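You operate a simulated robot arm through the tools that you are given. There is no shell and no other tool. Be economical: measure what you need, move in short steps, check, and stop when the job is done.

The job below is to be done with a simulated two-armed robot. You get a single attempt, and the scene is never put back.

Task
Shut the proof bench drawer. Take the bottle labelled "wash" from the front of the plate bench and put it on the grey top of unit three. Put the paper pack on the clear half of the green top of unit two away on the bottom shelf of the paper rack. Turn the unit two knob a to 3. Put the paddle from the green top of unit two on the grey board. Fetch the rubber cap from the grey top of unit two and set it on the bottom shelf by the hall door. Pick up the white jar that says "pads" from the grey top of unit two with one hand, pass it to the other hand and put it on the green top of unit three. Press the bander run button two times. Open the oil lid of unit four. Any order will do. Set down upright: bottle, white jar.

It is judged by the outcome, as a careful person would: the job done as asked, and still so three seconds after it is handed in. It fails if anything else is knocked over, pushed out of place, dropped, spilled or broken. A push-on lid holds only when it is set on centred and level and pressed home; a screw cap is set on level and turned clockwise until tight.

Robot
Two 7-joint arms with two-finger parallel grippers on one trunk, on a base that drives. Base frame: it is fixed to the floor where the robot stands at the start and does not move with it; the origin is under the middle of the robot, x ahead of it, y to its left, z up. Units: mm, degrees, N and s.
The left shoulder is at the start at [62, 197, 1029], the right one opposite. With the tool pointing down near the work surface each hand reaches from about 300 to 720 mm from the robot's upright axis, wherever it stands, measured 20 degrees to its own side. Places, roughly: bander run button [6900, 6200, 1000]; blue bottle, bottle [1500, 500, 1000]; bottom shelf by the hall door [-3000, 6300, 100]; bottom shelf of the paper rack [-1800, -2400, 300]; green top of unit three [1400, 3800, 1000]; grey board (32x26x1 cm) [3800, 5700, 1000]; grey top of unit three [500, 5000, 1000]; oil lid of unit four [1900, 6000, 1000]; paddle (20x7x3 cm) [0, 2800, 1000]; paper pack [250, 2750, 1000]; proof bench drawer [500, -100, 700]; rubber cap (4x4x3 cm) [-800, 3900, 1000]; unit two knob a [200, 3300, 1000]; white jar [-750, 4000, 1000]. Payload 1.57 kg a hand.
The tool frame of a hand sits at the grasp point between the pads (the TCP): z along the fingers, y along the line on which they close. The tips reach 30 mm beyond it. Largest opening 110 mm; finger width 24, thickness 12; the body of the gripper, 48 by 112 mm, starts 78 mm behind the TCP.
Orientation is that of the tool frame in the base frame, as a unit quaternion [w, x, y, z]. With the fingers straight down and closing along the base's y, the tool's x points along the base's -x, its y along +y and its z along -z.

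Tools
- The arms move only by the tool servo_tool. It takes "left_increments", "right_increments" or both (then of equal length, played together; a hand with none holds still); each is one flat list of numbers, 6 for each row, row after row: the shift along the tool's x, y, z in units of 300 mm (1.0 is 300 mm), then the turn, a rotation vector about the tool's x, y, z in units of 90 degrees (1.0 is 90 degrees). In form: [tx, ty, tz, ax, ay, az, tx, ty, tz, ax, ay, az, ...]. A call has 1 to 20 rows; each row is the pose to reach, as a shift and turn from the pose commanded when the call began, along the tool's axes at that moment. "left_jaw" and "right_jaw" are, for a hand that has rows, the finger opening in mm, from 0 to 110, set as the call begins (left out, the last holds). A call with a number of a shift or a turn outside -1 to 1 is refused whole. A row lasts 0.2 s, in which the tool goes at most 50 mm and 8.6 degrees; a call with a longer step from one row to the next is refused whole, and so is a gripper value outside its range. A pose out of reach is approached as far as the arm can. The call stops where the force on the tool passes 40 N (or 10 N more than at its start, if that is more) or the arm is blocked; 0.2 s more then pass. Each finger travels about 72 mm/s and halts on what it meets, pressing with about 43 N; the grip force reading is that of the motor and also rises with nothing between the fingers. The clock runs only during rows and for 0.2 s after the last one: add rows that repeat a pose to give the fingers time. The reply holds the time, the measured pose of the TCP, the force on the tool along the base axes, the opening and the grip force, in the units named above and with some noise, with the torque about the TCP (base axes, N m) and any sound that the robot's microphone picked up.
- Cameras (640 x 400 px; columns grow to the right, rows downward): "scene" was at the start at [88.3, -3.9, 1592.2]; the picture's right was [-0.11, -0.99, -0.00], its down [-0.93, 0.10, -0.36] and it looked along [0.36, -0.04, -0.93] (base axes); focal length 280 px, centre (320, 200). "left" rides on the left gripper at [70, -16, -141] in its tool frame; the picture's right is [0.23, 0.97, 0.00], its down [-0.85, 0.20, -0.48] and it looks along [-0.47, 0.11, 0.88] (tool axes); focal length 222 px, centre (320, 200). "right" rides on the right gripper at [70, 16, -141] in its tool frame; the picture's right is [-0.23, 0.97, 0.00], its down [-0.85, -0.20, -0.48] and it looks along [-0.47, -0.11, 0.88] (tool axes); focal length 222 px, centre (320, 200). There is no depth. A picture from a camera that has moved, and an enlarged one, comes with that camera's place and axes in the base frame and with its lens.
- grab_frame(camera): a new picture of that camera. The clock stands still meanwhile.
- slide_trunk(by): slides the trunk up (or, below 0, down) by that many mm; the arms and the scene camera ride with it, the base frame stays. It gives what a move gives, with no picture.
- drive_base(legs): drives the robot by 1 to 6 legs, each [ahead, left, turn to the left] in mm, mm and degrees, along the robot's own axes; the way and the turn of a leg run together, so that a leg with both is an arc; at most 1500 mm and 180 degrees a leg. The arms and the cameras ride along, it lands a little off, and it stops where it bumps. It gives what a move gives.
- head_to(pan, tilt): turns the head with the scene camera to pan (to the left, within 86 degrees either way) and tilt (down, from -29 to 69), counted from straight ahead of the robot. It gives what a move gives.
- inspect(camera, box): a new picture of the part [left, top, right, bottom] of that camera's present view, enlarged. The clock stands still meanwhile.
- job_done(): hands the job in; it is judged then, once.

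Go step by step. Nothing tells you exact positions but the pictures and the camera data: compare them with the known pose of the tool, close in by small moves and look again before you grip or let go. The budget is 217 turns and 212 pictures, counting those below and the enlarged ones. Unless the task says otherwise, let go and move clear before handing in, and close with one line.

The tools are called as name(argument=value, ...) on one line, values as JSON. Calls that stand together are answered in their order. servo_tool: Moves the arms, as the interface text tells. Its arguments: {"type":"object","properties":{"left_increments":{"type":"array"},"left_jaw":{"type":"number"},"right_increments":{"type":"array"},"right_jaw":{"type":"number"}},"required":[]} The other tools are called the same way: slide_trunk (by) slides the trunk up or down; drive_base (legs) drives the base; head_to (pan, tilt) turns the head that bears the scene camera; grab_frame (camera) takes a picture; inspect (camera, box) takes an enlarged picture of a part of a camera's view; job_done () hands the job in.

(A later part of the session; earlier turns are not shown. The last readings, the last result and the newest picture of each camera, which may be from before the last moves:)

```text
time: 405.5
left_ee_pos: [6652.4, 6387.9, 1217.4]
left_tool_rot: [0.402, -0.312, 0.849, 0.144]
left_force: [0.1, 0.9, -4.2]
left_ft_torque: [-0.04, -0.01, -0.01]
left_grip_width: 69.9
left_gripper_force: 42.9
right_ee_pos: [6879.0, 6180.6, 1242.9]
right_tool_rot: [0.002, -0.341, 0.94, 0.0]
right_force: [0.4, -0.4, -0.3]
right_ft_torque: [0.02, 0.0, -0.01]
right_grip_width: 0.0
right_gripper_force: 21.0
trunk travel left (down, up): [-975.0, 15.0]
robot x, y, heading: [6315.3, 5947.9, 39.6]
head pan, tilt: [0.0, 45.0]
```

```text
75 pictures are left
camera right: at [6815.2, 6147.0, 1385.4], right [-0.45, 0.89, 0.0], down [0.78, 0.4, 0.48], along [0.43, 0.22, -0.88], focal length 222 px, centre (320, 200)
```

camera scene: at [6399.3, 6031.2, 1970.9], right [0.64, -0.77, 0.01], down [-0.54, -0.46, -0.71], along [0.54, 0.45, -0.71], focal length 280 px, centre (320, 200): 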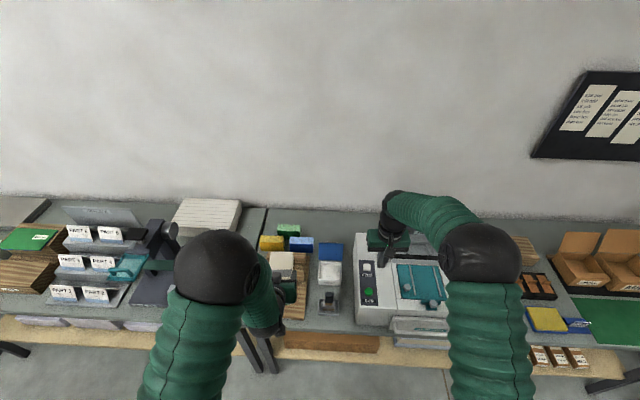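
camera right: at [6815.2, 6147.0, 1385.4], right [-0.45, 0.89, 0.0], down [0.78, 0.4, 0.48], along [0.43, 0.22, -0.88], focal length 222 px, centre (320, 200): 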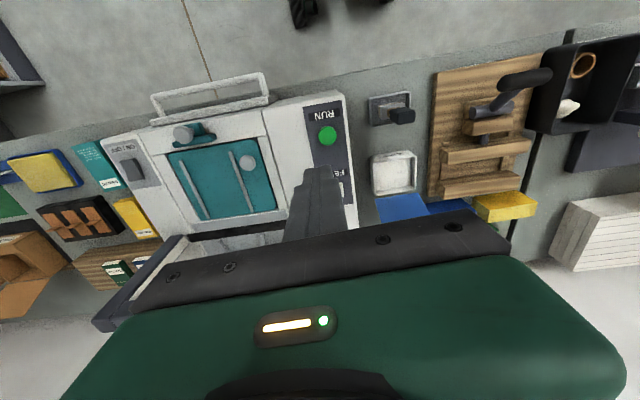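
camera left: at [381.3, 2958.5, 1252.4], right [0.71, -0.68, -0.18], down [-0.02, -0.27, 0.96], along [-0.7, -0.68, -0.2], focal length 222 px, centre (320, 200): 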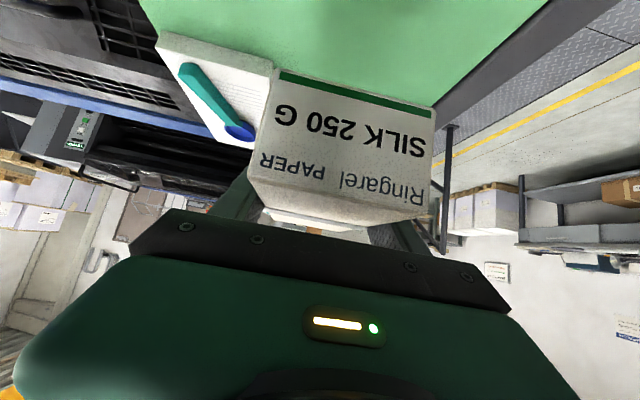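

The RUN button is at about [6880,6194,1035]. I'll move over it and descend to just above.

servo_tool(right_increments=[-0.031, 0.032, 0, 0, 0, 0, -0.031, 0.032, 0.12, 0, 0, 0, -0.031, 0.032, 0.24, 0, 0, 0, -0.031, 0.032, 0.36, 0, 0, 0, -0.031, 0.032, 0.48, 0, 0, 0, -0.031, 0.032, 0.51, 0, 0, 0, -0.031, 0.032, 0.51, 0, 0, 0])

grab_frame(camera="right")

```text
time: 407.1
left_ee_pos: [6658.1, 6380.0, 1218.3]
left_tool_rot: [0.402, -0.309, 0.85, 0.146]
left_force: [0.5, -0.6, -3.7]
left_ft_torque: [0.02, -0.04, 0.01]
left_grip_width: 69.6
left_gripper_force: 42.4
right_ee_pos: [6888.1, 6184.2, 1087.4]
right_tool_rot: [0.001, -0.34, 0.94, 0.003]
right_force: [0.2, -0.2, 0.0]
right_ft_torque: [-0.03, 0.03, 0.02]
right_grip_width: 0.0
right_gripper_force: 20.8
trunk travel left (down, up): [-975.0, 15.0]
robot x, y, heading: [6316.8, 5942.5, 39.8]
head pan, tilt: [0.0, 45.0]
```

```text
74 pictures are left
camera right: at [6823.1, 6150.8, 1230.0], right [-0.45, 0.89, 0.01], down [0.78, 0.39, 0.48], along [0.43, 0.22, -0.88], focal length 222 px, centre (320, 200)
```

right: 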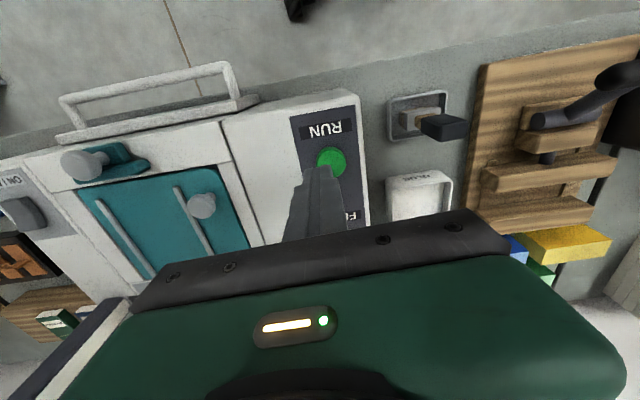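

I'll shift 12 mm left and press down gently.

servo_tool(right_increments=[0.008, 0.038, 0, 0, 0, 0, 0.008, 0.038, 0, 0, 0, 0, 0.008, 0.038, 0.02, 0, 0, 0, 0.008, 0.038, 0.03, 0, 0, 0, 0.008, 0.038, 0.04, 0, 0, 0, 0.008, 0.038, 0.05, 0, 0, 0, 0.008, 0.038, 0.06, 0, 0, 0, 0.008, 0.038, 0.068, 0, 0, 0, 0.008, 0.038, 0.076, 0, 0, 0, 0.008, 0.038, 0.084, 0, 0, 0, 0.008, 0.038, 0.092, 0, 0, 0, 0.008, 0.038, 0.1, 0, 0, 0])

grab_frame(camera="right")

```text
time: 409.7
left_ee_pos: [6658.6, 6383.8, 1219.3]
left_tool_rot: [0.403, -0.31, 0.849, 0.146]
left_force: [-0.3, -0.2, -3.6]
left_ft_torque: [-0.01, 0.01, 0.02]
left_grip_width: 69.7
left_gripper_force: 43.1
right_ee_pos: [6876.9, 6195.6, 1057.5]
right_tool_rot: [0.001, -0.341, 0.94, 0.002]
right_force: [0.1, -0.3, 0.0]
right_ft_torque: [0.01, -0.01, -0.03]
right_grip_width: 0.0
right_gripper_force: 21.3
trunk travel left (down, up): [-975.0, 15.0]
robot x, y, heading: [6315.6, 5941.7, 39.7]
head pan, tilt: [0.0, 45.0]
```

```text
73 pictures are left
camera right: at [6813.5, 6161.6, 1200.9], right [-0.45, 0.89, 0.0], down [0.78, 0.39, 0.48], along [0.43, 0.22, -0.88], focal length 222 px, centre (320, 200)
```

right: 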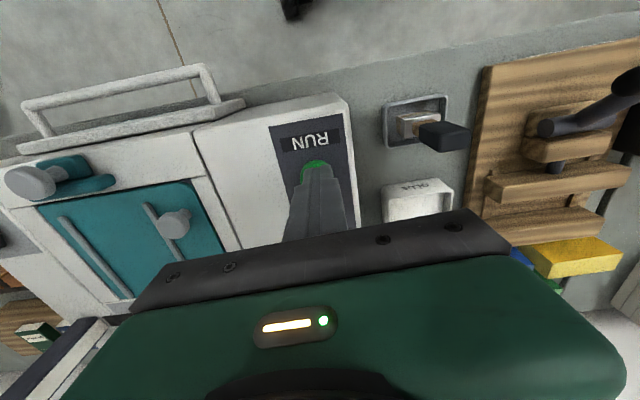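

servo_tool(right_increments=[0, -0.02, 0.01, 0, 0, 0, 0, -0.02, 0.02, 0, 0, 0, 0, -0.02, 0.03, 0, 0, 0, 0, -0.02, 0.04, 0, 0, 0, 0, -0.02, 0.05, 0, 0, 0, 0, -0.02, 0.06, 0, 0, 0, 0, -0.02, 0.07, 0, 0, 0, 0, -0.02, 0.08, 0, 0, 0, 0, -0.02, 0.09, 0, 0, 0, 0, -0.02, 0.1, 0, 0, 0])

```text
time: 411.5
left_ee_pos: [6650.2, 6376.8, 1221.9]
left_tool_rot: [0.405, -0.309, 0.848, 0.146]
left_force: [-0.4, -0.4, -3.8]
left_ft_torque: [0.02, -0.06, -0.02]
left_grip_width: 69.6
left_gripper_force: 43.1
right_ee_pos: [6879.9, 6190.5, 1043.5]
right_tool_rot: [0.014, -0.341, 0.94, 0.004]
right_force: [5.7, 0.8, 21.2]
right_ft_torque: [0.15, -0.3, -0.02]
right_grip_width: 0.1
right_gripper_force: 20.4
trunk travel left (down, up): [-975.0, 15.0]
robot x, y, heading: [6316.2, 5943.9, 40.1]
head pan, tilt: [0.0, 45.0]
heard: click
stopped in row 9 (right hand): the force on the tool passed its limit at 42 N (the readings are from after the stop); the commanded pose is now the measured one
```

A click: first press. I'll lift off fully, then look before pressing again.

servo_tool(right_increments=[0, 0, -0.04, 0, 0, 0, 0, 0, -0.08, 0, 0, 0, 0, 0, -0.1, 0, 0, 0, 0, 0, -0.1, 0, 0, 0, 0, 0, -0.1, 0, 0, 0])

inspect(camera="right", box=[240, 100, 400, 220])

```text
time: 412.7
left_ee_pos: [6658.2, 6381.7, 1218.6]
left_tool_rot: [0.402, -0.31, 0.849, 0.146]
left_force: [0.0, 0.7, -3.2]
left_ft_torque: [0.04, 0.0, 0.02]
left_grip_width: 70.0
left_gripper_force: 42.7
right_ee_pos: [6883.1, 6193.1, 1067.4]
right_tool_rot: [0.006, -0.341, 0.94, 0.003]
right_force: [0.2, 0.5, 0.9]
right_ft_torque: [-0.01, 0.01, -0.01]
right_grip_width: 0.2
right_gripper_force: 20.8
trunk travel left (down, up): [-975.0, 15.0]
robot x, y, heading: [6319.9, 5945.0, 39.8]
head pan, tilt: [0.0, 45.0]
```

```text
3.33 times, centred on (320, 160) of right
camera zoom: at [6817.9, 6158.3, 1208.5], right [-0.45, 0.89, 0.01], down [0.78, 0.39, 0.49], along [0.43, 0.22, -0.87], focal length 740 px, centre (320, 333)
```

zoom: 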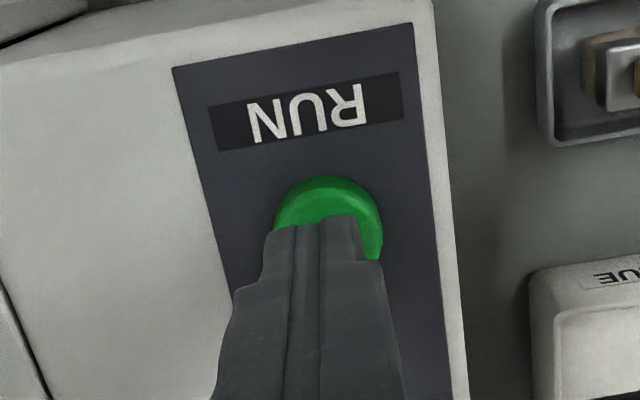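

Above the button and clear of it. Pressing a second time.

servo_tool(right_increments=[0, 0, 0.03, 0, 0, 0, 0, 0, 0.05, 0, 0, 0, 0, 0, 0.06, 0, 0, 0, 0, 0, 0.07, 0, 0, 0, 0, 0, 0.08, 0, 0, 0, 0, 0, 0.09, 0, 0, 0, 0, 0, 0.1, 0, 0, 0, 0, 0, 0.11, 0, 0, 0, 0, 0, 0.12, 0, 0, 0, 0, 0, 0.13, 0, 0, 0, 0, 0, 0.14, 0, 0, 0, 0, 0, 0.15, 0, 0, 0])

```text
time: 414.6
left_ee_pos: [6648.6, 6376.3, 1222.7]
left_tool_rot: [0.405, -0.311, 0.848, 0.146]
left_force: [-0.9, -0.5, -4.8]
left_ft_torque: [0.01, 0.01, 0.0]
left_grip_width: 69.7
left_gripper_force: 43.1
right_ee_pos: [6883.3, 6192.1, 1044.3]
right_tool_rot: [0.017, -0.34, 0.94, 0.007]
right_force: [4.4, 2.1, 19.7]
right_ft_torque: [0.13, -0.21, 0.03]
right_grip_width: 0.0
right_gripper_force: 20.8
trunk travel left (down, up): [-975.0, 15.0]
robot x, y, heading: [6315.8, 5944.0, 40.0]
head pan, tilt: [0.0, 45.0]
heard: click
stopped in row 9 (right hand): the force on the tool passed its limit at 42 N (the readings are from after the stop); the commanded pose is now the measured one
```

Second click: the bander run button has been pressed twice. I'll lift clear, back off, turn round and look down the walkway toward the paper rack end.

servo_tool(right_increments=[0, 0, -0.12, 0, 0, 0, 0, 0, -0.24, 0, 0, 0, 0, 0, -0.36, 0, 0, 0, 0, 0, -0.48, 0, 0, 0, 0, 0, -0.6, 0, 0, 0, 0.1, 0, -0.7, 0, 0, 0, 0.2, 0, -0.7, 0, 0, 0, 0.3, 0, -0.7, 0, 0, 0])

drive_base(legs=[[-400, 0, 0], [0, 0, 90], [0, 0, 88.5]])

head_to(pan=0, tilt=18)

grab_frame(camera="scene")

```text
time: 416.4
left_ee_pos: [6657.2, 6382.0, 1217.8]
left_tool_rot: [0.401, -0.31, 0.85, 0.145]
left_force: [-0.9, 0.2, -4.9]
left_ft_torque: [0.0, 0.02, 0.01]
left_grip_width: 69.8
left_gripper_force: 43.3
right_ee_pos: [6813.7, 6132.0, 1245.2]
right_tool_rot: [0.01, -0.34, 0.94, 0.004]
right_force: [-0.1, -1.0, -0.3]
right_ft_torque: [0.01, 0.0, 0.01]
right_grip_width: 0.0
right_gripper_force: 21.1
trunk travel left (down, up): [-975.0, 15.0]
robot x, y, heading: [6315.3, 5942.4, 39.9]
head pan, tilt: [0.0, 45.0]
```

```text
time: 426.4
left_ee_pos: [5653.0, 5262.6, 1219.0]
left_tool_rot: [0.139, 0.854, 0.296, -0.404]
left_force: [0.8, 0.6, -3.6]
left_ft_torque: [0.02, 0.01, 0.0]
left_grip_width: 70.1
left_gripper_force: 43.1
right_ee_pos: [5503.0, 5514.4, 1245.5]
right_tool_rot: [0.005, 0.945, 0.326, -0.009]
right_force: [-0.6, -1.4, 0.1]
right_ft_torque: [-0.02, 0.0, 0.01]
right_grip_width: 0.1
right_gripper_force: 21.5
trunk travel left (down, up): [-975.0, 15.0]
robot x, y, heading: [6006.9, 5683.1, -141.9]
head pan, tilt: [0.0, 45.0]
```

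```text
time: 427.3
left_ee_pos: [5653.9, 5263.7, 1219.9]
left_tool_rot: [0.14, 0.853, 0.296, -0.406]
left_force: [1.0, 0.4, -4.1]
left_ft_torque: [-0.01, -0.04, 0.02]
left_grip_width: 69.9
left_gripper_force: 42.7
right_ee_pos: [5505.4, 5517.0, 1246.0]
right_tool_rot: [0.004, 0.945, 0.326, -0.01]
right_force: [-0.2, 0.0, 0.0]
right_ft_torque: [-0.01, 0.01, 0.03]
right_grip_width: 0.1
right_gripper_force: 21.2
trunk travel left (down, up): [-975.0, 15.0]
robot x, y, heading: [6007.6, 5688.5, -142.0]
head pan, tilt: [0.0, 18.0]
```

```text
71 pictures are left
camera scene: at [5905.4, 5611.8, 2012.7], right [-0.62, 0.79, 0.0], down [0.25, 0.19, -0.95], along [-0.75, -0.58, -0.31], focal length 280 px, centre (320, 200)
```

scene: 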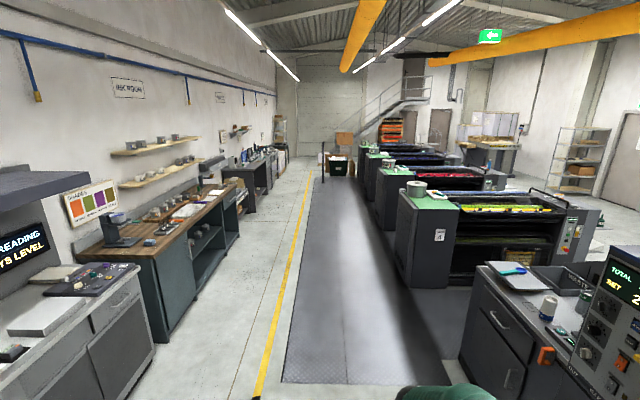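

The walkway is clear; the rack is at the far end on the left. I'll move to the bench-side lane and drive down.

drive_base(legs=[[300, 430, 0.5], [1500, 0, 0], [1500, 0, 0], [1500, 0, 0], [1500, 0, 0], [1200, 0, 0]])

grab_frame(camera="scene")

```text
time: 464.1
left_ee_pos: [90.5, 269.5, 1221.1]
left_tool_rot: [0.149, 0.846, 0.316, -0.402]
left_force: [1.2, 0.5, -4.6]
left_ft_torque: [-0.03, 0.01, 0.0]
left_grip_width: 69.8
left_gripper_force: 43.0
right_ee_pos: [-68.9, 516.3, 1247.5]
right_tool_rot: [0.005, 0.938, 0.347, -0.011]
right_force: [0.1, -0.4, 0.3]
right_ft_torque: [0.05, -0.02, -0.01]
right_grip_width: 0.0
right_gripper_force: 21.6
trunk travel left (down, up): [-975.0, 15.0]
robot x, y, heading: [421.4, 708.1, -139.4]
head pan, tilt: [0.0, 18.0]
```

```text
70 pictures are left
camera scene: at [326.3, 630.1, 2013.0], right [-0.65, 0.76, 0.0], down [0.24, 0.2, -0.95], along [-0.72, -0.62, -0.31], focal length 280 px, centre (320, 200)
```

scene: 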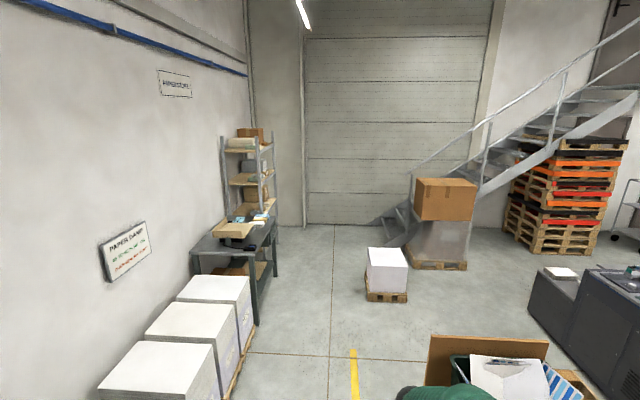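

I can see the paper rack beyond the table against the left wall. I'll drive on and turn to face it.

drive_base(legs=[[200, 0, -2.1], [1500, 0, 0], [1500, 0, 0], [450, 0, 0], [0, 0, 90]])

head_to(pan=0, tilt=40)

grab_frame(camera="scene")

```text
time: 485.8
left_ee_pos: [-2021.2, -1874.7, 1220.3]
left_tool_rot: [0.385, 0.397, 0.811, -0.189]
left_force: [0.1, -0.2, -4.2]
left_ft_torque: [0.02, -0.02, 0.01]
left_grip_width: 69.8
left_gripper_force: 43.1
right_ee_pos: [-2277.1, -2023.3, 1247.6]
right_tool_rot: [0.011, 0.441, 0.897, -0.005]
right_force: [0.5, 0.2, -0.2]
right_ft_torque: [0.01, 0.0, 0.01]
right_grip_width: 0.0
right_gripper_force: 21.5
trunk travel left (down, up): [-975.0, 15.0]
robot x, y, heading: [-2445.7, -1520.4, -52.5]
head pan, tilt: [0.0, 18.0]
```

```text
time: 486.7
left_ee_pos: [-2022.6, -1874.2, 1222.2]
left_tool_rot: [0.385, 0.398, 0.811, -0.19]
left_force: [-0.5, 0.6, -3.5]
left_ft_torque: [0.02, 0.01, 0.04]
left_grip_width: 69.9
left_gripper_force: 42.9
right_ee_pos: [-2277.1, -2021.7, 1247.0]
right_tool_rot: [0.013, 0.441, 0.897, -0.005]
right_force: [-0.6, 0.6, -0.5]
right_ft_torque: [0.0, -0.01, -0.05]
right_grip_width: 0.0
right_gripper_force: 21.3
trunk travel left (down, up): [-975.0, 15.0]
robot x, y, heading: [-2441.4, -1521.9, -52.3]
head pan, tilt: [0.0, 40.0]
```

```text
69 pictures are left
camera scene: at [-2369.2, -1614.1, 1978.2], right [-0.79, -0.61, 0.0], down [-0.39, 0.51, -0.76], along [0.47, -0.61, -0.64], focal length 280 px, centre (320, 200)
```

scene: 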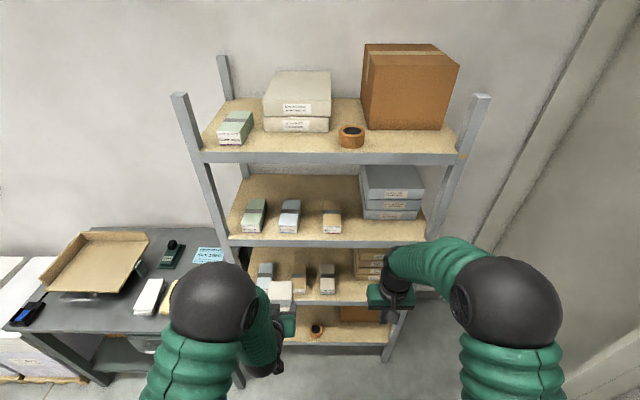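

The rack has four shelves; the bottom one has free space. I'll lower the trunk so the pack can go in pitched.

slide_trunk(by=-760)

head_to(pan=0, tilt=25)

grab_frame(camera="scene")

grab_frame(camera="left")

```text
refused: -760 is not a number from -400 to 400
```

```text
time: 487.4
left_ee_pos: [-2022.7, -1873.5, 1221.5]
left_tool_rot: [0.386, 0.397, 0.811, -0.19]
left_force: [-0.2, 1.4, -3.7]
left_ft_torque: [0.04, -0.02, 0.0]
left_grip_width: 69.8
left_gripper_force: 43.1
right_ee_pos: [-2276.6, -2020.1, 1247.8]
right_tool_rot: [0.012, 0.442, 0.897, -0.005]
right_force: [-0.5, 0.4, 0.7]
right_ft_torque: [-0.04, -0.02, 0.01]
right_grip_width: 0.1
right_gripper_force: 21.3
trunk travel left (down, up): [-975.0, 15.0]
robot x, y, heading: [-2443.6, -1520.2, -52.5]
head pan, tilt: [0.0, 25.0]
```

```text
68 pictures are left
camera scene: at [-2364.9, -1619.6, 2001.4], right [-0.79, -0.61, 0.0], down [-0.26, 0.34, -0.9], along [0.55, -0.72, -0.43], focal length 280 px, centre (320, 200)
```

scene: 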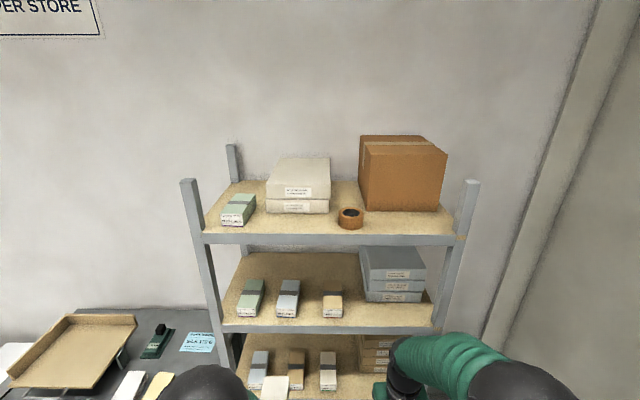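

```text
67 pictures are left
camera left: at [-2129.3, -1762.5, 1257.8], right [0.68, 0.71, -0.18], down [0.26, -0.01, 0.97], along [0.68, -0.7, -0.19], focal length 222 px, centre (320, 200)
```

left: 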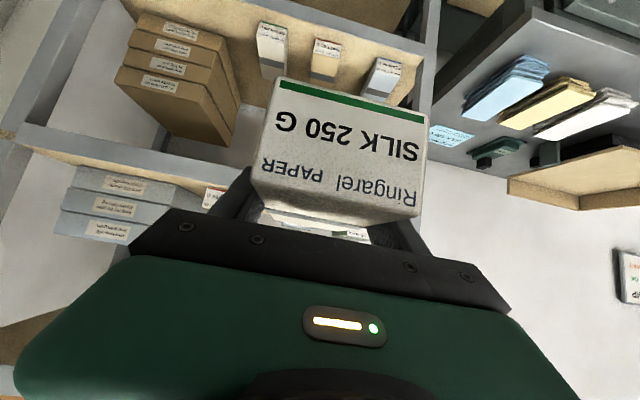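

slide_trunk(by=-400)

slide_trunk(by=-360)

head_to(pan=0, tilt=35)

grab_frame(camera="scene")

grab_frame(camera="left")

```text
time: 491.3
left_ee_pos: [-2022.1, -1871.9, 821.3]
left_tool_rot: [0.385, 0.397, 0.811, -0.19]
left_force: [0.0, 0.1, -3.8]
left_ft_torque: [0.02, 0.02, 0.0]
left_grip_width: 69.7
left_gripper_force: 42.9
right_ee_pos: [-2277.2, -2021.0, 848.2]
right_tool_rot: [0.012, 0.442, 0.897, -0.005]
right_force: [0.4, 0.0, 0.2]
right_ft_torque: [-0.01, 0.03, 0.0]
right_grip_width: 0.0
right_gripper_force: 21.1
trunk travel left (down, up): [-575.0, 415.0]
robot x, y, heading: [-2439.0, -1521.0, -52.6]
head pan, tilt: [0.0, 25.0]
```

```text
time: 494.8
left_ee_pos: [-2023.2, -1872.0, 462.2]
left_tool_rot: [0.386, 0.397, 0.811, -0.19]
left_force: [0.5, -0.2, -4.6]
left_ft_torque: [0.02, -0.01, 0.0]
left_grip_width: 69.6
left_gripper_force: 43.3
right_ee_pos: [-2277.3, -2020.0, 488.6]
right_tool_rot: [0.013, 0.441, 0.897, -0.004]
right_force: [-0.1, -0.1, 0.5]
right_ft_torque: [-0.02, 0.01, 0.01]
right_grip_width: 0.0
right_gripper_force: 21.7
trunk travel left (down, up): [-215.0, 775.0]
robot x, y, heading: [-2443.4, -1519.1, -52.5]
head pan, tilt: [0.0, 25.0]
```

```text
time: 495.5
left_ee_pos: [-2024.0, -1873.1, 460.8]
left_tool_rot: [0.385, 0.397, 0.811, -0.19]
left_force: [0.5, 0.1, -3.4]
left_ft_torque: [0.05, 0.02, -0.01]
left_grip_width: 69.7
left_gripper_force: 42.7
right_ee_pos: [-2276.5, -2019.0, 487.5]
right_tool_rot: [0.012, 0.441, 0.897, -0.005]
right_force: [-0.8, 0.1, 0.7]
right_ft_torque: [0.03, 0.01, 0.01]
right_grip_width: 0.1
right_gripper_force: 21.3
trunk travel left (down, up): [-215.0, 775.0]
robot x, y, heading: [-2440.9, -1522.8, -52.6]
head pan, tilt: [0.0, 35.0]
```

```text
66 pictures are left
camera scene: at [-2368.7, -1614.4, 1225.8], right [-0.79, -0.61, 0.0], down [-0.35, 0.46, -0.82], along [0.5, -0.65, -0.58], focal length 280 px, centre (320, 200)
```

scene: 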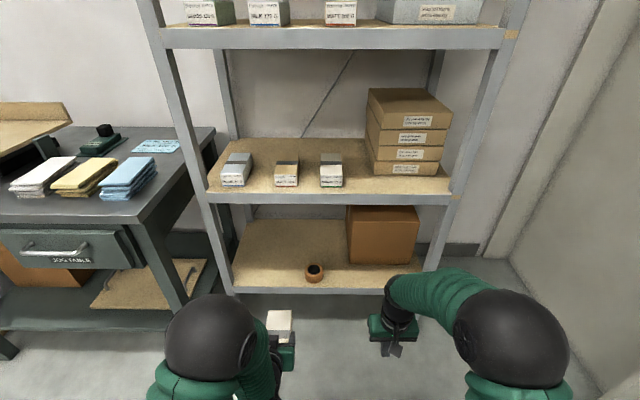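

```text
65 pictures are left
camera left: at [-2129.8, -1761.6, 497.7], right [0.68, 0.71, -0.18], down [0.26, -0.01, 0.97], along [0.68, -0.7, -0.19], focal length 222 px, centre (320, 200)
```

left: 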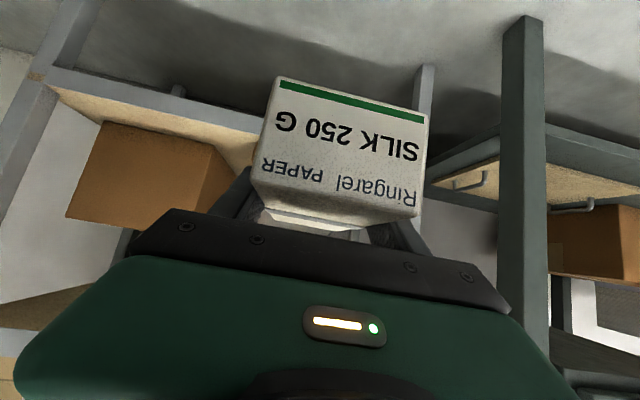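

The bottom shelf is at about z 255, its front edge 837 mm ahead; the clear spot is left of the tape roll. I'll retract the right hand, lower the pack, then drive in.

servo_tool(left_increments=[0.057, 0, 0.046, 0, 0, 0, 0.114, 0, 0.092, 0, 0, 0, 0.17, 0, 0.139, 0, 0, 0, 0.227, 0, 0.185, 0, 0, 0, 0.284, 0, 0.231, 0, 0, 0, 0.284, 0, 0.231, 0, 0, 0], right_increments=[0.1, 0, 0, 0, 0, 0, 0.2, 0, 0, 0, 0, 0, 0.3, 0, 0, 0, 0, 0, 0.4, 0, 0, 0, 0, 0, 0.45, 0, 0, 0, 0, 0, 0.45, 0, 0, 0, 0, 0])

drive_base(legs=[[0, 60, 1], [330, 0, 0]])

grab_frame(camera="scene")

grab_frame(camera="left")

```text
time: 496.9
left_ee_pos: [-2023.7, -1874.5, 351.7]
left_tool_rot: [0.385, 0.398, 0.811, -0.19]
left_force: [-0.1, -0.1, -3.3]
left_ft_torque: [0.02, -0.04, -0.02]
left_grip_width: 69.5
left_gripper_force: 42.9
right_ee_pos: [-2359.4, -1912.2, 483.1]
right_tool_rot: [0.013, 0.441, 0.897, -0.005]
right_force: [-0.1, 0.0, -0.1]
right_ft_torque: [-0.01, 0.0, -0.01]
right_grip_width: 0.0
right_gripper_force: 21.1
trunk travel left (down, up): [-215.0, 775.0]
robot x, y, heading: [-2441.6, -1522.0, -52.4]
head pan, tilt: [0.0, 35.0]
```

```text
time: 499.6
left_ee_pos: [-1763.7, -2091.3, 351.8]
left_tool_rot: [0.388, 0.391, 0.814, -0.187]
left_force: [0.0, -0.3, -3.0]
left_ft_torque: [0.0, 0.03, -0.02]
left_grip_width: 70.0
left_gripper_force: 42.6
right_ee_pos: [-2098.5, -2135.5, 482.7]
right_tool_rot: [0.011, 0.434, 0.901, -0.004]
right_force: [-0.3, 0.6, -0.8]
right_ft_torque: [0.02, 0.0, 0.02]
right_grip_width: 0.0
right_gripper_force: 21.4
trunk travel left (down, up): [-215.0, 775.0]
robot x, y, heading: [-2191.0, -1740.7, -51.3]
head pan, tilt: [0.0, 35.0]
```

```text
64 pictures are left
camera scene: at [-2112.0, -1837.4, 1225.6], right [-0.78, -0.62, 0.0], down [-0.36, 0.45, -0.82], along [0.51, -0.64, -0.58], focal length 280 px, centre (320, 200)
```

scene: 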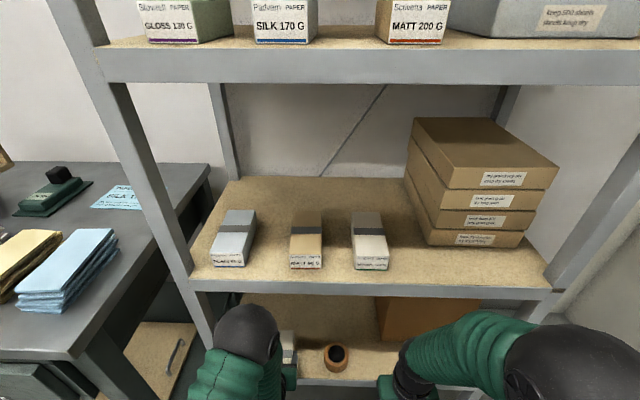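

```text
63 pictures are left
camera left: at [-1870.7, -1980.8, 387.9], right [0.67, 0.72, -0.18], down [0.26, -0.01, 0.97], along [0.69, -0.69, -0.19], focal length 222 px, centre (320, 200)
```

left: 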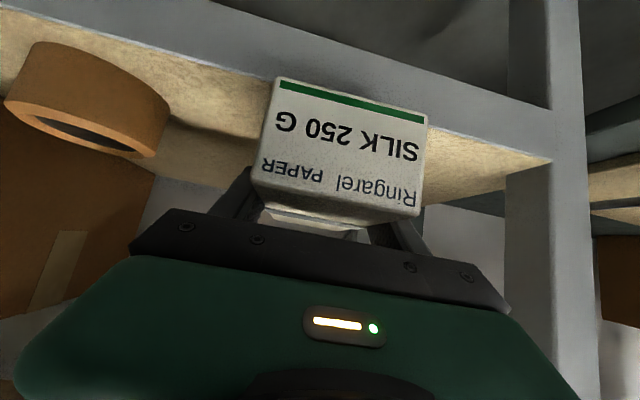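

The pack is poised at the shelf's edge in the free gap. I'll reach 85 mm deeper, then lower slowly.

servo_tool(left_increments=[-0.06, 0, 0.073, 0, 0, 0, -0.12, 0, 0.147, 0, 0, 0, -0.178, 0, 0.22, 0, 0, 0, -0.139, 0, 0.252, 0, 0, 0, -0.1, 0, 0.284, 0, 0, 0, -0.061, 0, 0.315, 0, 0, 0, -0.053, 0, 0.321, 0, 0, 0, -0.045, 0, 0.328, 0, 0, 0, -0.037, 0, 0.334, 0, 0, 0, -0.03, 0, 0.34, 0, 0, 0, -0.022, 0, 0.347, 0, 0, 0, -0.014, 0, 0.353, 0, 0, 0, -0.006, 0, 0.36, 0, 0, 0, 0.002, 0, 0.366, 0, 0, 0, 0.01, 0, 0.372, 0, 0, 0])

grab_frame(camera="left")

```text
time: 501.0
left_ee_pos: [-1705.8, -2163.3, 329.0]
left_tool_rot: [0.398, 0.388, 0.809, -0.192]
left_force: [-3.4, 3.9, 22.1]
left_ft_torque: [0.7, -0.34, 0.3]
left_grip_width: 70.0
left_gripper_force: 43.6
right_ee_pos: [-2098.2, -2135.0, 485.3]
right_tool_rot: [0.015, 0.433, 0.901, -0.005]
right_force: [0.7, 0.2, -0.7]
right_ft_torque: [0.01, -0.02, 0.04]
right_grip_width: 0.2
right_gripper_force: 21.3
trunk travel left (down, up): [-215.0, 775.0]
robot x, y, heading: [-2187.7, -1744.9, -51.8]
head pan, tilt: [0.0, 35.0]
stopped in row 6 (left hand): the force on the tool passed its limit at 62 N (the readings are from after the stop); the commanded pose is now the measured one
```

```text
62 pictures are left
camera left: at [-1815.5, -2052.5, 359.7], right [0.67, 0.72, -0.18], down [0.24, 0.02, 0.97], along [0.7, -0.7, -0.16], focal length 222 px, centre (320, 200)
```

left: 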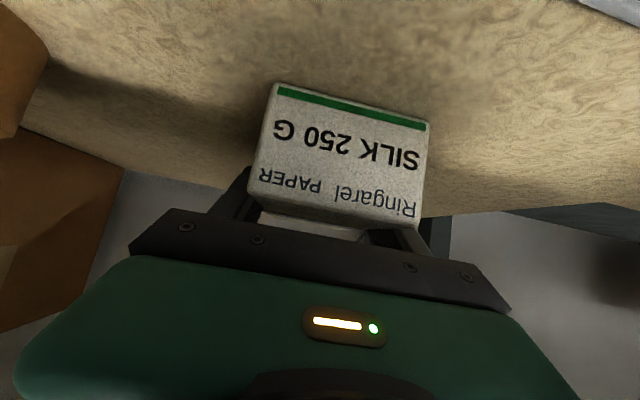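

The pack is resting on the bottom shelf. I'll release and withdraw straight back.

servo_tool(left_increments=[-0.006, 0, -0.005, 0, 0, 0, -0.006, 0, -0.005, 0, 0, 0])

servo_tool(left_increments=[0, 0, 0, 0, 0, 0, 0, 0, 0, 0, 0, 0, 0, 0, 0, 0, 0, 0, 0, 0, 0, 0, 0, 0], left_jaw=100)

servo_tool(left_increments=[-0.02, 0, -0.016, 0, 0, 0, 0.04, 0, -0.094, 0, 0, 0, 0.1, 0, -0.17, 0, 0, 0, 0.16, 0, -0.25, 0, 0, 0, 0.22, 0, -0.325, 0, 0, 0, 0.28, 0, -0.4, 0, 0, 0, 0.34, 0, -0.48, 0, 0, 0])

grab_frame(camera="left")

```text
time: 501.6
left_ee_pos: [-1706.2, -2163.5, 327.6]
left_tool_rot: [0.398, 0.388, 0.809, -0.191]
left_force: [3.3, -7.8, 16.6]
left_ft_torque: [-0.43, -0.81, -0.27]
left_grip_width: 69.6
left_gripper_force: 43.3
right_ee_pos: [-2098.5, -2135.0, 485.6]
right_tool_rot: [0.014, 0.435, 0.9, -0.005]
right_force: [0.3, -0.3, -0.2]
right_ft_torque: [0.0, -0.01, 0.02]
right_grip_width: 0.0
right_gripper_force: 21.8
trunk travel left (down, up): [-215.0, 775.0]
robot x, y, heading: [-2185.3, -1742.8, -51.6]
head pan, tilt: [0.0, 35.0]
```

```text
time: 502.6
left_ee_pos: [-1708.3, -2162.3, 327.9]
left_tool_rot: [0.396, 0.389, 0.809, -0.191]
left_force: [-17.4, -6.9, 26.1]
left_ft_torque: [0.14, -0.69, -0.09]
left_grip_width: 83.7
left_gripper_force: 0.0
right_ee_pos: [-2098.6, -2134.2, 484.7]
right_tool_rot: [0.015, 0.434, 0.901, -0.005]
right_force: [-0.2, 0.3, 0.6]
right_ft_torque: [0.03, -0.01, -0.01]
right_grip_width: 0.1
right_gripper_force: 22.0
trunk travel left (down, up): [-215.0, 775.0]
robot x, y, heading: [-2185.4, -1747.5, -51.4]
head pan, tilt: [0.0, 35.0]
```

```text
time: 504.2
left_ee_pos: [-1818.9, -2021.9, 334.5]
left_tool_rot: [0.393, 0.39, 0.811, -0.191]
left_force: [0.7, 0.1, 0.3]
left_ft_torque: [-0.01, -0.02, 0.03]
left_grip_width: 100.1
left_gripper_force: 0.0
right_ee_pos: [-2098.3, -2135.7, 483.4]
right_tool_rot: [0.013, 0.435, 0.901, -0.006]
right_force: [-0.1, 0.2, 0.2]
right_ft_torque: [-0.03, -0.02, 0.03]
right_grip_width: 0.0
right_gripper_force: 21.2
trunk travel left (down, up): [-215.0, 775.0]
robot x, y, heading: [-2184.9, -1749.1, -51.6]
head pan, tilt: [0.0, 35.0]
```

```text
61 pictures are left
camera left: at [-1926.7, -1911.7, 367.9], right [0.67, 0.72, -0.18], down [0.25, 0.01, 0.97], along [0.7, -0.7, -0.17], focal length 222 px, centre (320, 200)
```

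left: 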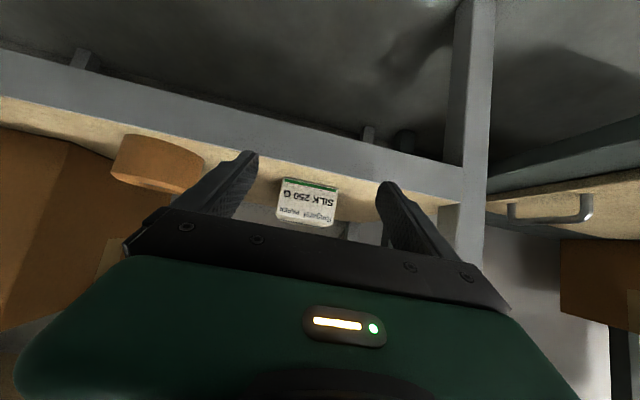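

The paper pack is on the bottom shelf. I'll back out, straighten the left hand, raise the trunk and drive back toward the aisle by unit two for the rubber cap.

drive_base(legs=[[-270, 0, 0]])

servo_tool(left_increments=[-0.033, 0, -0.026, 0, 0.072, 0, -0.065, 0, -0.052, 0, 0.144, 0, -0.098, 0, -0.079, 0, 0.216, 0, -0.13, 0, -0.105, 0, 0.288, 0, -0.163, 0, -0.131, 0, 0.36, 0, -0.195, 0, -0.158, 0, 0.432, 0, -0.228, 0, -0.184, 0, 0.504, 0, -0.26, 0, -0.21, 0, 0.575, 0, -0.26, 0, -0.21, 0, 0.575, 0], left_jaw=110)

slide_trunk(by=400)

slide_trunk(by=360)

drive_base(legs=[[0, 0, 90], [1500, 0, 0], [1500, 0, 0], [1200, 0, 0]])

head_to(pan=20, tilt=30)

grab_frame(camera="scene")

```text
time: 506.1
left_ee_pos: [-1988.5, -1805.6, 334.4]
left_tool_rot: [0.395, 0.387, 0.811, -0.19]
left_force: [-0.3, -0.5, -0.2]
left_ft_torque: [-0.01, 0.01, 0.0]
left_grip_width: 100.2
left_gripper_force: 0.0
right_ee_pos: [-2267.3, -1920.5, 485.8]
right_tool_rot: [0.014, 0.432, 0.902, -0.005]
right_force: [0.3, 0.2, 0.1]
right_ft_torque: [0.01, 0.0, -0.02]
right_grip_width: 0.0
right_gripper_force: 21.2
trunk travel left (down, up): [-215.0, 775.0]
robot x, y, heading: [-2357.6, -1527.2, -51.1]
head pan, tilt: [0.0, 35.0]
```

```text
time: 508.1
left_ee_pos: [-1989.0, -1802.5, 435.7]
left_tool_rot: [0.001, 0.43, 0.903, -0.001]
left_force: [-0.7, -0.3, 0.4]
left_ft_torque: [0.01, 0.01, -0.03]
left_grip_width: 110.0
left_gripper_force: 0.0
right_ee_pos: [-2267.4, -1920.8, 484.6]
right_tool_rot: [0.014, 0.432, 0.902, -0.006]
right_force: [0.2, 0.1, 0.3]
right_ft_torque: [0.02, 0.02, -0.02]
right_grip_width: 0.0
right_gripper_force: 21.8
trunk travel left (down, up): [-215.0, 775.0]
robot x, y, heading: [-2358.3, -1528.8, -51.0]
head pan, tilt: [0.0, 35.0]
```

```text
time: 511.9
left_ee_pos: [-1988.1, -1804.4, 835.6]
left_tool_rot: [0.002, 0.43, 0.903, -0.002]
left_force: [-1.0, -0.2, 0.1]
left_ft_torque: [-0.02, -0.01, 0.01]
left_grip_width: 110.0
left_gripper_force: 0.0
right_ee_pos: [-2267.4, -1922.1, 885.9]
right_tool_rot: [0.014, 0.432, 0.902, -0.005]
right_force: [0.4, 0.7, 0.5]
right_ft_torque: [-0.04, 0.02, 0.0]
right_grip_width: 0.0
right_gripper_force: 21.5
trunk travel left (down, up): [-615.0, 375.0]
robot x, y, heading: [-2360.3, -1530.2, -51.3]
head pan, tilt: [0.0, 35.0]
```

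```text
time: 515.4
left_ee_pos: [-1988.0, -1804.2, 1195.2]
left_tool_rot: [0.001, 0.431, 0.902, -0.002]
left_force: [-0.5, -0.1, -0.3]
left_ft_torque: [-0.02, 0.02, -0.03]
left_grip_width: 109.9
left_gripper_force: 0.0
right_ee_pos: [-2266.9, -1921.4, 1245.3]
right_tool_rot: [0.014, 0.432, 0.902, -0.005]
right_force: [-0.1, 0.8, 0.8]
right_ft_torque: [0.0, 0.0, -0.01]
right_grip_width: 0.0
right_gripper_force: 20.7
trunk travel left (down, up): [-975.0, 15.0]
robot x, y, heading: [-2359.7, -1530.5, -51.7]
head pan, tilt: [0.0, 35.0]
```

```text
time: 539.5
left_ee_pos: [1309.8, 1368.7, 1196.9]
left_tool_rot: [0.003, -0.317, 0.948, 0.001]
left_force: [-0.1, 1.0, 0.2]
left_ft_torque: [0.0, 0.0, 0.04]
left_grip_width: 110.0
left_gripper_force: 0.0
right_ee_pos: [1416.3, 1086.3, 1244.8]
right_tool_rot: [0.015, -0.315, 0.949, 0.005]
right_force: [-0.5, -0.5, -0.5]
right_ft_torque: [0.0, 0.0, -0.03]
right_grip_width: 0.1
right_gripper_force: 21.0
trunk travel left (down, up): [-975.0, 15.0]
robot x, y, heading: [1023.6, 1011.5, 36.6]
head pan, tilt: [0.0, 35.0]
```

```text
time: 540.3
left_ee_pos: [1310.2, 1369.9, 1195.4]
left_tool_rot: [0.003, -0.317, 0.948, 0.0]
left_force: [-0.1, 0.1, -0.4]
left_ft_torque: [-0.02, -0.01, 0.01]
left_grip_width: 110.1
left_gripper_force: 0.1
right_ee_pos: [1417.5, 1086.3, 1244.4]
right_tool_rot: [0.015, -0.315, 0.949, 0.006]
right_force: [-0.4, -0.1, 0.0]
right_ft_torque: [0.01, 0.03, 0.01]
right_grip_width: 0.3
right_gripper_force: 21.7
trunk travel left (down, up): [-975.0, 15.0]
robot x, y, heading: [1023.9, 1011.1, 36.6]
head pan, tilt: [20.0, 30.0]
```

```text
60 pictures are left
camera scene: at [1101.8, 1108.6, 1993.6], right [0.84, -0.55, 0.0], down [-0.28, -0.42, -0.87], along [0.47, 0.72, -0.5], focal length 280 px, centre (320, 200)
```

scene: 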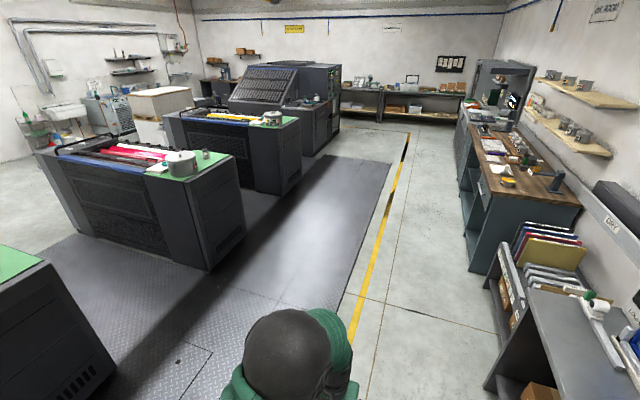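

I'll drive diagonally to the aisle between units two and three and up to the grey top again.

drive_base(legs=[[1000, 820, 1.9], [0, 0, 90], [200, -200, 0], [1500, 0, 0], [800, 0, 0], [0, 0, 90]])

head_to(pan=0, tilt=45)

grab_frame(camera="scene")

```text
time: 566.7
left_ee_pos: [-303.5, 3987.2, 1196.5]
left_tool_rot: [0.0, 0.953, 0.304, -0.003]
left_force: [0.5, 0.6, -0.1]
left_ft_torque: [-0.01, 0.0, 0.01]
left_grip_width: 109.8
left_gripper_force: 0.0
right_ee_pos: [-402.4, 4271.3, 1244.8]
right_tool_rot: [0.006, 0.953, 0.302, -0.014]
right_force: [-0.5, 0.0, 0.6]
right_ft_torque: [0.03, 0.0, 0.01]
right_grip_width: 0.1
right_gripper_force: 21.7
trunk travel left (down, up): [-975.0, 15.0]
robot x, y, heading: [-9.5, 4341.1, -144.8]
head pan, tilt: [20.0, 30.0]
```

```text
time: 567.5
left_ee_pos: [-302.0, 3987.1, 1195.5]
left_tool_rot: [0.0, 0.953, 0.303, -0.004]
left_force: [-0.3, -0.1, -0.3]
left_ft_torque: [-0.01, -0.02, 0.01]
left_grip_width: 110.1
left_gripper_force: 0.1
right_ee_pos: [-402.3, 4272.3, 1245.6]
right_tool_rot: [0.005, 0.953, 0.303, -0.015]
right_force: [1.0, -0.1, -0.8]
right_ft_torque: [-0.01, -0.01, 0.0]
right_grip_width: 0.0
right_gripper_force: 21.5
trunk travel left (down, up): [-975.0, 15.0]
robot x, y, heading: [-6.8, 4336.8, -144.9]
head pan, tilt: [0.0, 45.0]
```

```text
59 pictures are left
camera scene: at [-103.5, 4274.3, 1971.1], right [-0.58, 0.82, 0.0], down [0.58, 0.41, -0.71], along [-0.58, -0.41, -0.71], focal length 280 px, centre (320, 200)
```

scene: 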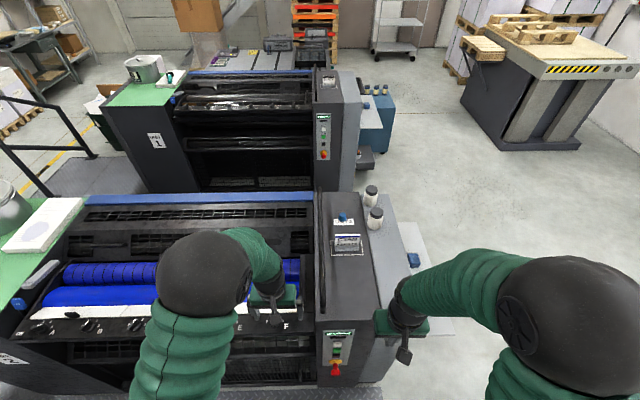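

The cap is at about [-838,3880]. I'll square up and move in close.

drive_base(legs=[[0, -60, 3.4], [205, 0, 0]])

servo_tool(right_increments=[0, 0, -0.1, 0, 0, 0, 0, 0, -0.15, 0, 0, 0, 0, 0, -0.15, 0, 0, 0, 0, 0, -0.15, 0, 0, 0], right_jaw=90)

grab_frame(camera="scene")

```text
time: 569.7
left_ee_pos: [-464.4, 3877.8, 1197.9]
left_tool_rot: [-0.006, 0.942, 0.334, -0.008]
left_force: [0.3, 0.0, 0.6]
left_ft_torque: [0.01, 0.02, 0.0]
left_grip_width: 110.1
left_gripper_force: 0.0
right_ee_pos: [-578.7, 4158.0, 1249.9]
right_tool_rot: [0.001, 0.942, 0.334, -0.018]
right_force: [0.7, -0.3, 0.1]
right_ft_torque: [0.0, -0.01, -0.02]
right_grip_width: 0.0
right_gripper_force: 21.5
trunk travel left (down, up): [-975.0, 15.0]
robot x, y, heading: [-200.9, 4255.6, -141.2]
head pan, tilt: [0.0, 45.0]
```

```text
time: 570.7
left_ee_pos: [-476.4, 3884.3, 1197.4]
left_tool_rot: [0.0, 0.942, 0.335, -0.002]
left_force: [0.3, -0.1, 0.5]
left_ft_torque: [0.05, 0.03, 0.02]
left_grip_width: 110.1
left_gripper_force: 0.1
right_ee_pos: [-590.2, 4164.6, 1289.4]
right_tool_rot: [0.004, 0.943, 0.333, -0.013]
right_force: [0.3, -0.1, 0.3]
right_ft_torque: [0.0, 0.02, 0.01]
right_grip_width: 90.1
right_gripper_force: 0.1
trunk travel left (down, up): [-975.0, 15.0]
robot x, y, heading: [-204.2, 4256.7, -141.1]
head pan, tilt: [0.0, 45.0]
```

```text
58 pictures are left
camera scene: at [-285.6, 4168.9, 1971.4], right [-0.63, 0.78, 0.01], down [0.55, 0.45, -0.7], along [-0.55, -0.44, -0.71], focal length 280 px, centre (320, 200)
```

scene: 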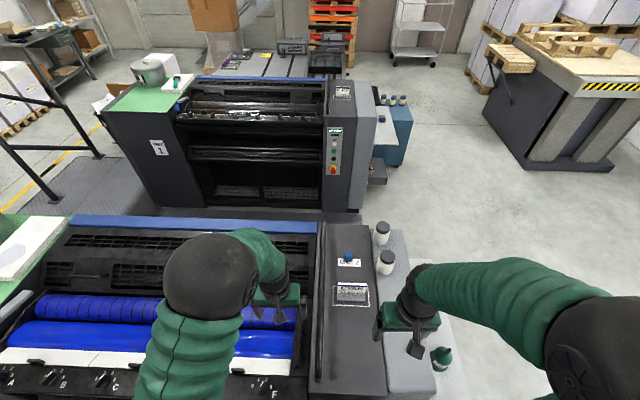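

I'll reach with the right hand pitched 30° so it stays well above the CYAN sign, first stopping short above the cap.

servo_tool(right_increments=[-0.1, 0.024, 0.02, 0, -0.033, 0, -0.2, 0.047, 0.04, 0, -0.067, 0, -0.3, 0.071, 0.08, 0, -0.1, 0, -0.4, 0.095, 0.13, 0, -0.133, 0, -0.5, 0.118, 0.19, 0, -0.167, 0, -0.6, 0.142, 0.25, 0, -0.2, 0, -0.7, 0.166, 0.31, 0, -0.233, 0, -0.8, 0.19, 0.37, 0, -0.267, 0, -0.9, 0.213, 0.43, 0, -0.3, 0, -1.0, 0.237, 0.48, 0, -0.333, 0, -1.0, 0.237, 0.48, 0, -0.333, 0, -1.0, 0.237, 0.48, 0, -0.333, 0])

grab_frame(camera="right")

```text
time: 573.3
left_ee_pos: [-475.0, 3889.2, 1198.6]
left_tool_rot: [0.002, 0.942, 0.335, -0.005]
left_force: [0.5, -0.3, -0.3]
left_ft_torque: [0.03, -0.02, 0.06]
left_grip_width: 110.1
left_gripper_force: 0.1
right_ee_pos: [-781.9, 3922.3, 1158.1]
right_tool_rot: [0.093, 0.907, 0.319, -0.258]
right_force: [-0.7, -0.3, 0.3]
right_ft_torque: [0.02, 0.01, -0.01]
right_grip_width: 90.0
right_gripper_force: 0.1
trunk travel left (down, up): [-975.0, 15.0]
robot x, y, heading: [-203.6, 4258.0, -141.2]
head pan, tilt: [0.0, 45.0]
```

```text
57 pictures are left
camera right: at [-668.1, 3993.1, 1242.3], right [0.46, -0.88, 0.12], down [-0.5, -0.14, 0.86], along [-0.74, -0.46, -0.5], focal length 222 px, centre (320, 200)
```

right: 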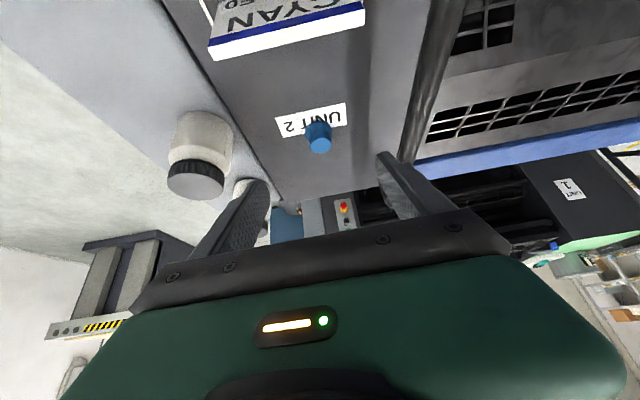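

The cap is dead ahead at about [-835,3877]. I'll descend onto it with narrower jaws.

servo_tool(right_increments=[0.005, 0.001, 0.07, 0, 0, 0, 0.01, 0.002, 0.14, 0, 0, 0, 0.015, 0.003, 0.21, 0, 0, 0, 0.02, 0.004, 0.28, 0, 0, 0, 0.024, 0.005, 0.33, 0, 0, 0, 0.024, 0.005, 0.33, 0, 0, 0], right_jaw=70)

grab_frame(camera="right")

```text
time: 574.7
left_ee_pos: [-477.8, 3888.7, 1198.5]
left_tool_rot: [0.001, 0.943, 0.334, -0.005]
left_force: [-0.6, 0.4, -0.3]
left_ft_torque: [0.0, 0.01, 0.0]
left_grip_width: 109.9
left_gripper_force: 0.0
right_ee_pos: [-819.1, 3892.9, 1069.3]
right_tool_rot: [0.094, 0.907, 0.321, -0.258]
right_force: [-1.0, 0.3, -0.7]
right_ft_torque: [0.0, 0.01, 0.03]
right_grip_width: 70.0
right_gripper_force: 0.1
trunk travel left (down, up): [-975.0, 15.0]
robot x, y, heading: [-204.1, 4253.5, -141.3]
head pan, tilt: [0.0, 45.0]
```

```text
56 pictures are left
camera right: at [-704.2, 3963.1, 1154.0], right [0.46, -0.88, 0.12], down [-0.5, -0.14, 0.86], along [-0.74, -0.46, -0.5], focal length 222 px, centre (320, 200)
```

right: 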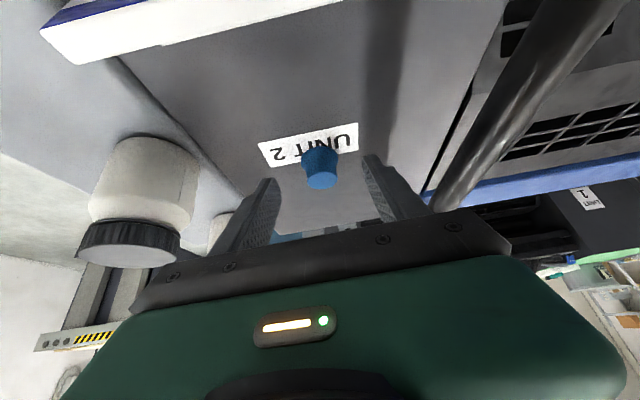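

Aligned. Down the last 14 mm and close.

servo_tool(right_increments=[0.012, 0, 0.02, 0, 0, 0, 0.025, 0, 0.04, 0, 0, 0, 0.025, 0, 0.04, 0, 0, 0])

servo_tool(right_increments=[0, 0, 0, 0, 0, 0, 0, 0, 0, 0, 0, 0, 0, 0, 0, 0, 0, 0, 0, 0, 0, 0, 0, 0], right_jaw=10)

servo_tool(right_increments=[-0.02, 0, -0.04, 0, 0, 0, -0.06, 0, -0.12, 0, 0, 0, -0.12, 0, -0.22, 0, 0, 0, -0.2, 0, -0.34, 0, 0, 0, -0.2, 0, -0.34, 0, 0, 0])

grab_frame(camera="right")

```text
time: 575.5
left_ee_pos: [-475.4, 3889.4, 1198.6]
left_tool_rot: [0.001, 0.942, 0.335, -0.004]
left_force: [-0.6, -0.1, -0.1]
left_ft_torque: [0.03, 0.0, 0.02]
left_grip_width: 109.8
left_gripper_force: 0.0
right_ee_pos: [-819.0, 3892.6, 1054.8]
right_tool_rot: [0.094, 0.907, 0.321, -0.257]
right_force: [-0.4, -0.3, 0.6]
right_ft_torque: [-0.01, 0.01, 0.02]
right_grip_width: 70.0
right_gripper_force: 0.1
trunk travel left (down, up): [-975.0, 15.0]
robot x, y, heading: [-205.7, 4251.9, -141.3]
head pan, tilt: [0.0, 45.0]
```

```text
time: 576.5
left_ee_pos: [-475.2, 3888.5, 1198.2]
left_tool_rot: [0.002, 0.942, 0.334, -0.005]
left_force: [0.1, 0.7, 0.2]
left_ft_torque: [0.02, -0.01, -0.02]
left_grip_width: 109.9
left_gripper_force: 0.1
right_ee_pos: [-818.9, 3891.9, 1053.9]
right_tool_rot: [0.093, 0.907, 0.32, -0.257]
right_force: [0.2, 0.5, 0.7]
right_ft_torque: [-0.01, -0.01, -0.03]
right_grip_width: 9.8
right_gripper_force: 0.0
trunk travel left (down, up): [-975.0, 15.0]
robot x, y, heading: [-200.6, 4257.7, -141.2]
head pan, tilt: [0.0, 45.0]
```

```text
time: 577.7
left_ee_pos: [-477.2, 3889.3, 1197.9]
left_tool_rot: [0.001, 0.942, 0.335, -0.003]
left_force: [-1.1, 0.0, -1.2]
left_ft_torque: [0.0, -0.02, -0.01]
left_grip_width: 110.1
left_gripper_force: 0.1
right_ee_pos: [-816.4, 3894.1, 1176.3]
right_tool_rot: [0.094, 0.907, 0.32, -0.258]
right_force: [-0.4, 0.6, -0.1]
right_ft_torque: [0.05, 0.01, 0.01]
right_grip_width: 10.2
right_gripper_force: 0.1
trunk travel left (down, up): [-975.0, 15.0]
robot x, y, heading: [-204.9, 4257.1, -141.3]
head pan, tilt: [0.0, 45.0]
```

```text
55 pictures are left
camera right: at [-702.6, 3965.2, 1260.2], right [0.46, -0.88, 0.12], down [-0.5, -0.14, 0.86], along [-0.73, -0.46, -0.5], focal length 222 px, centre (320, 200)
```

right: 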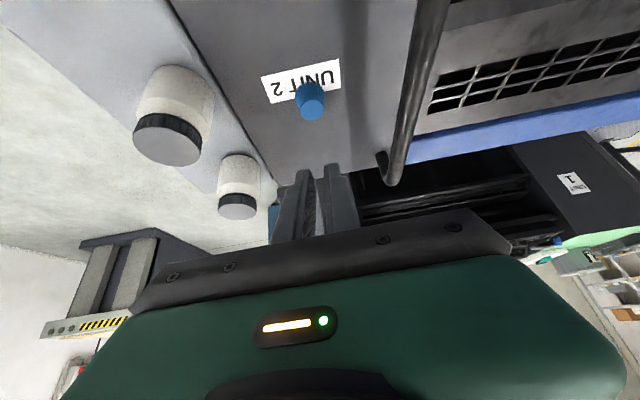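

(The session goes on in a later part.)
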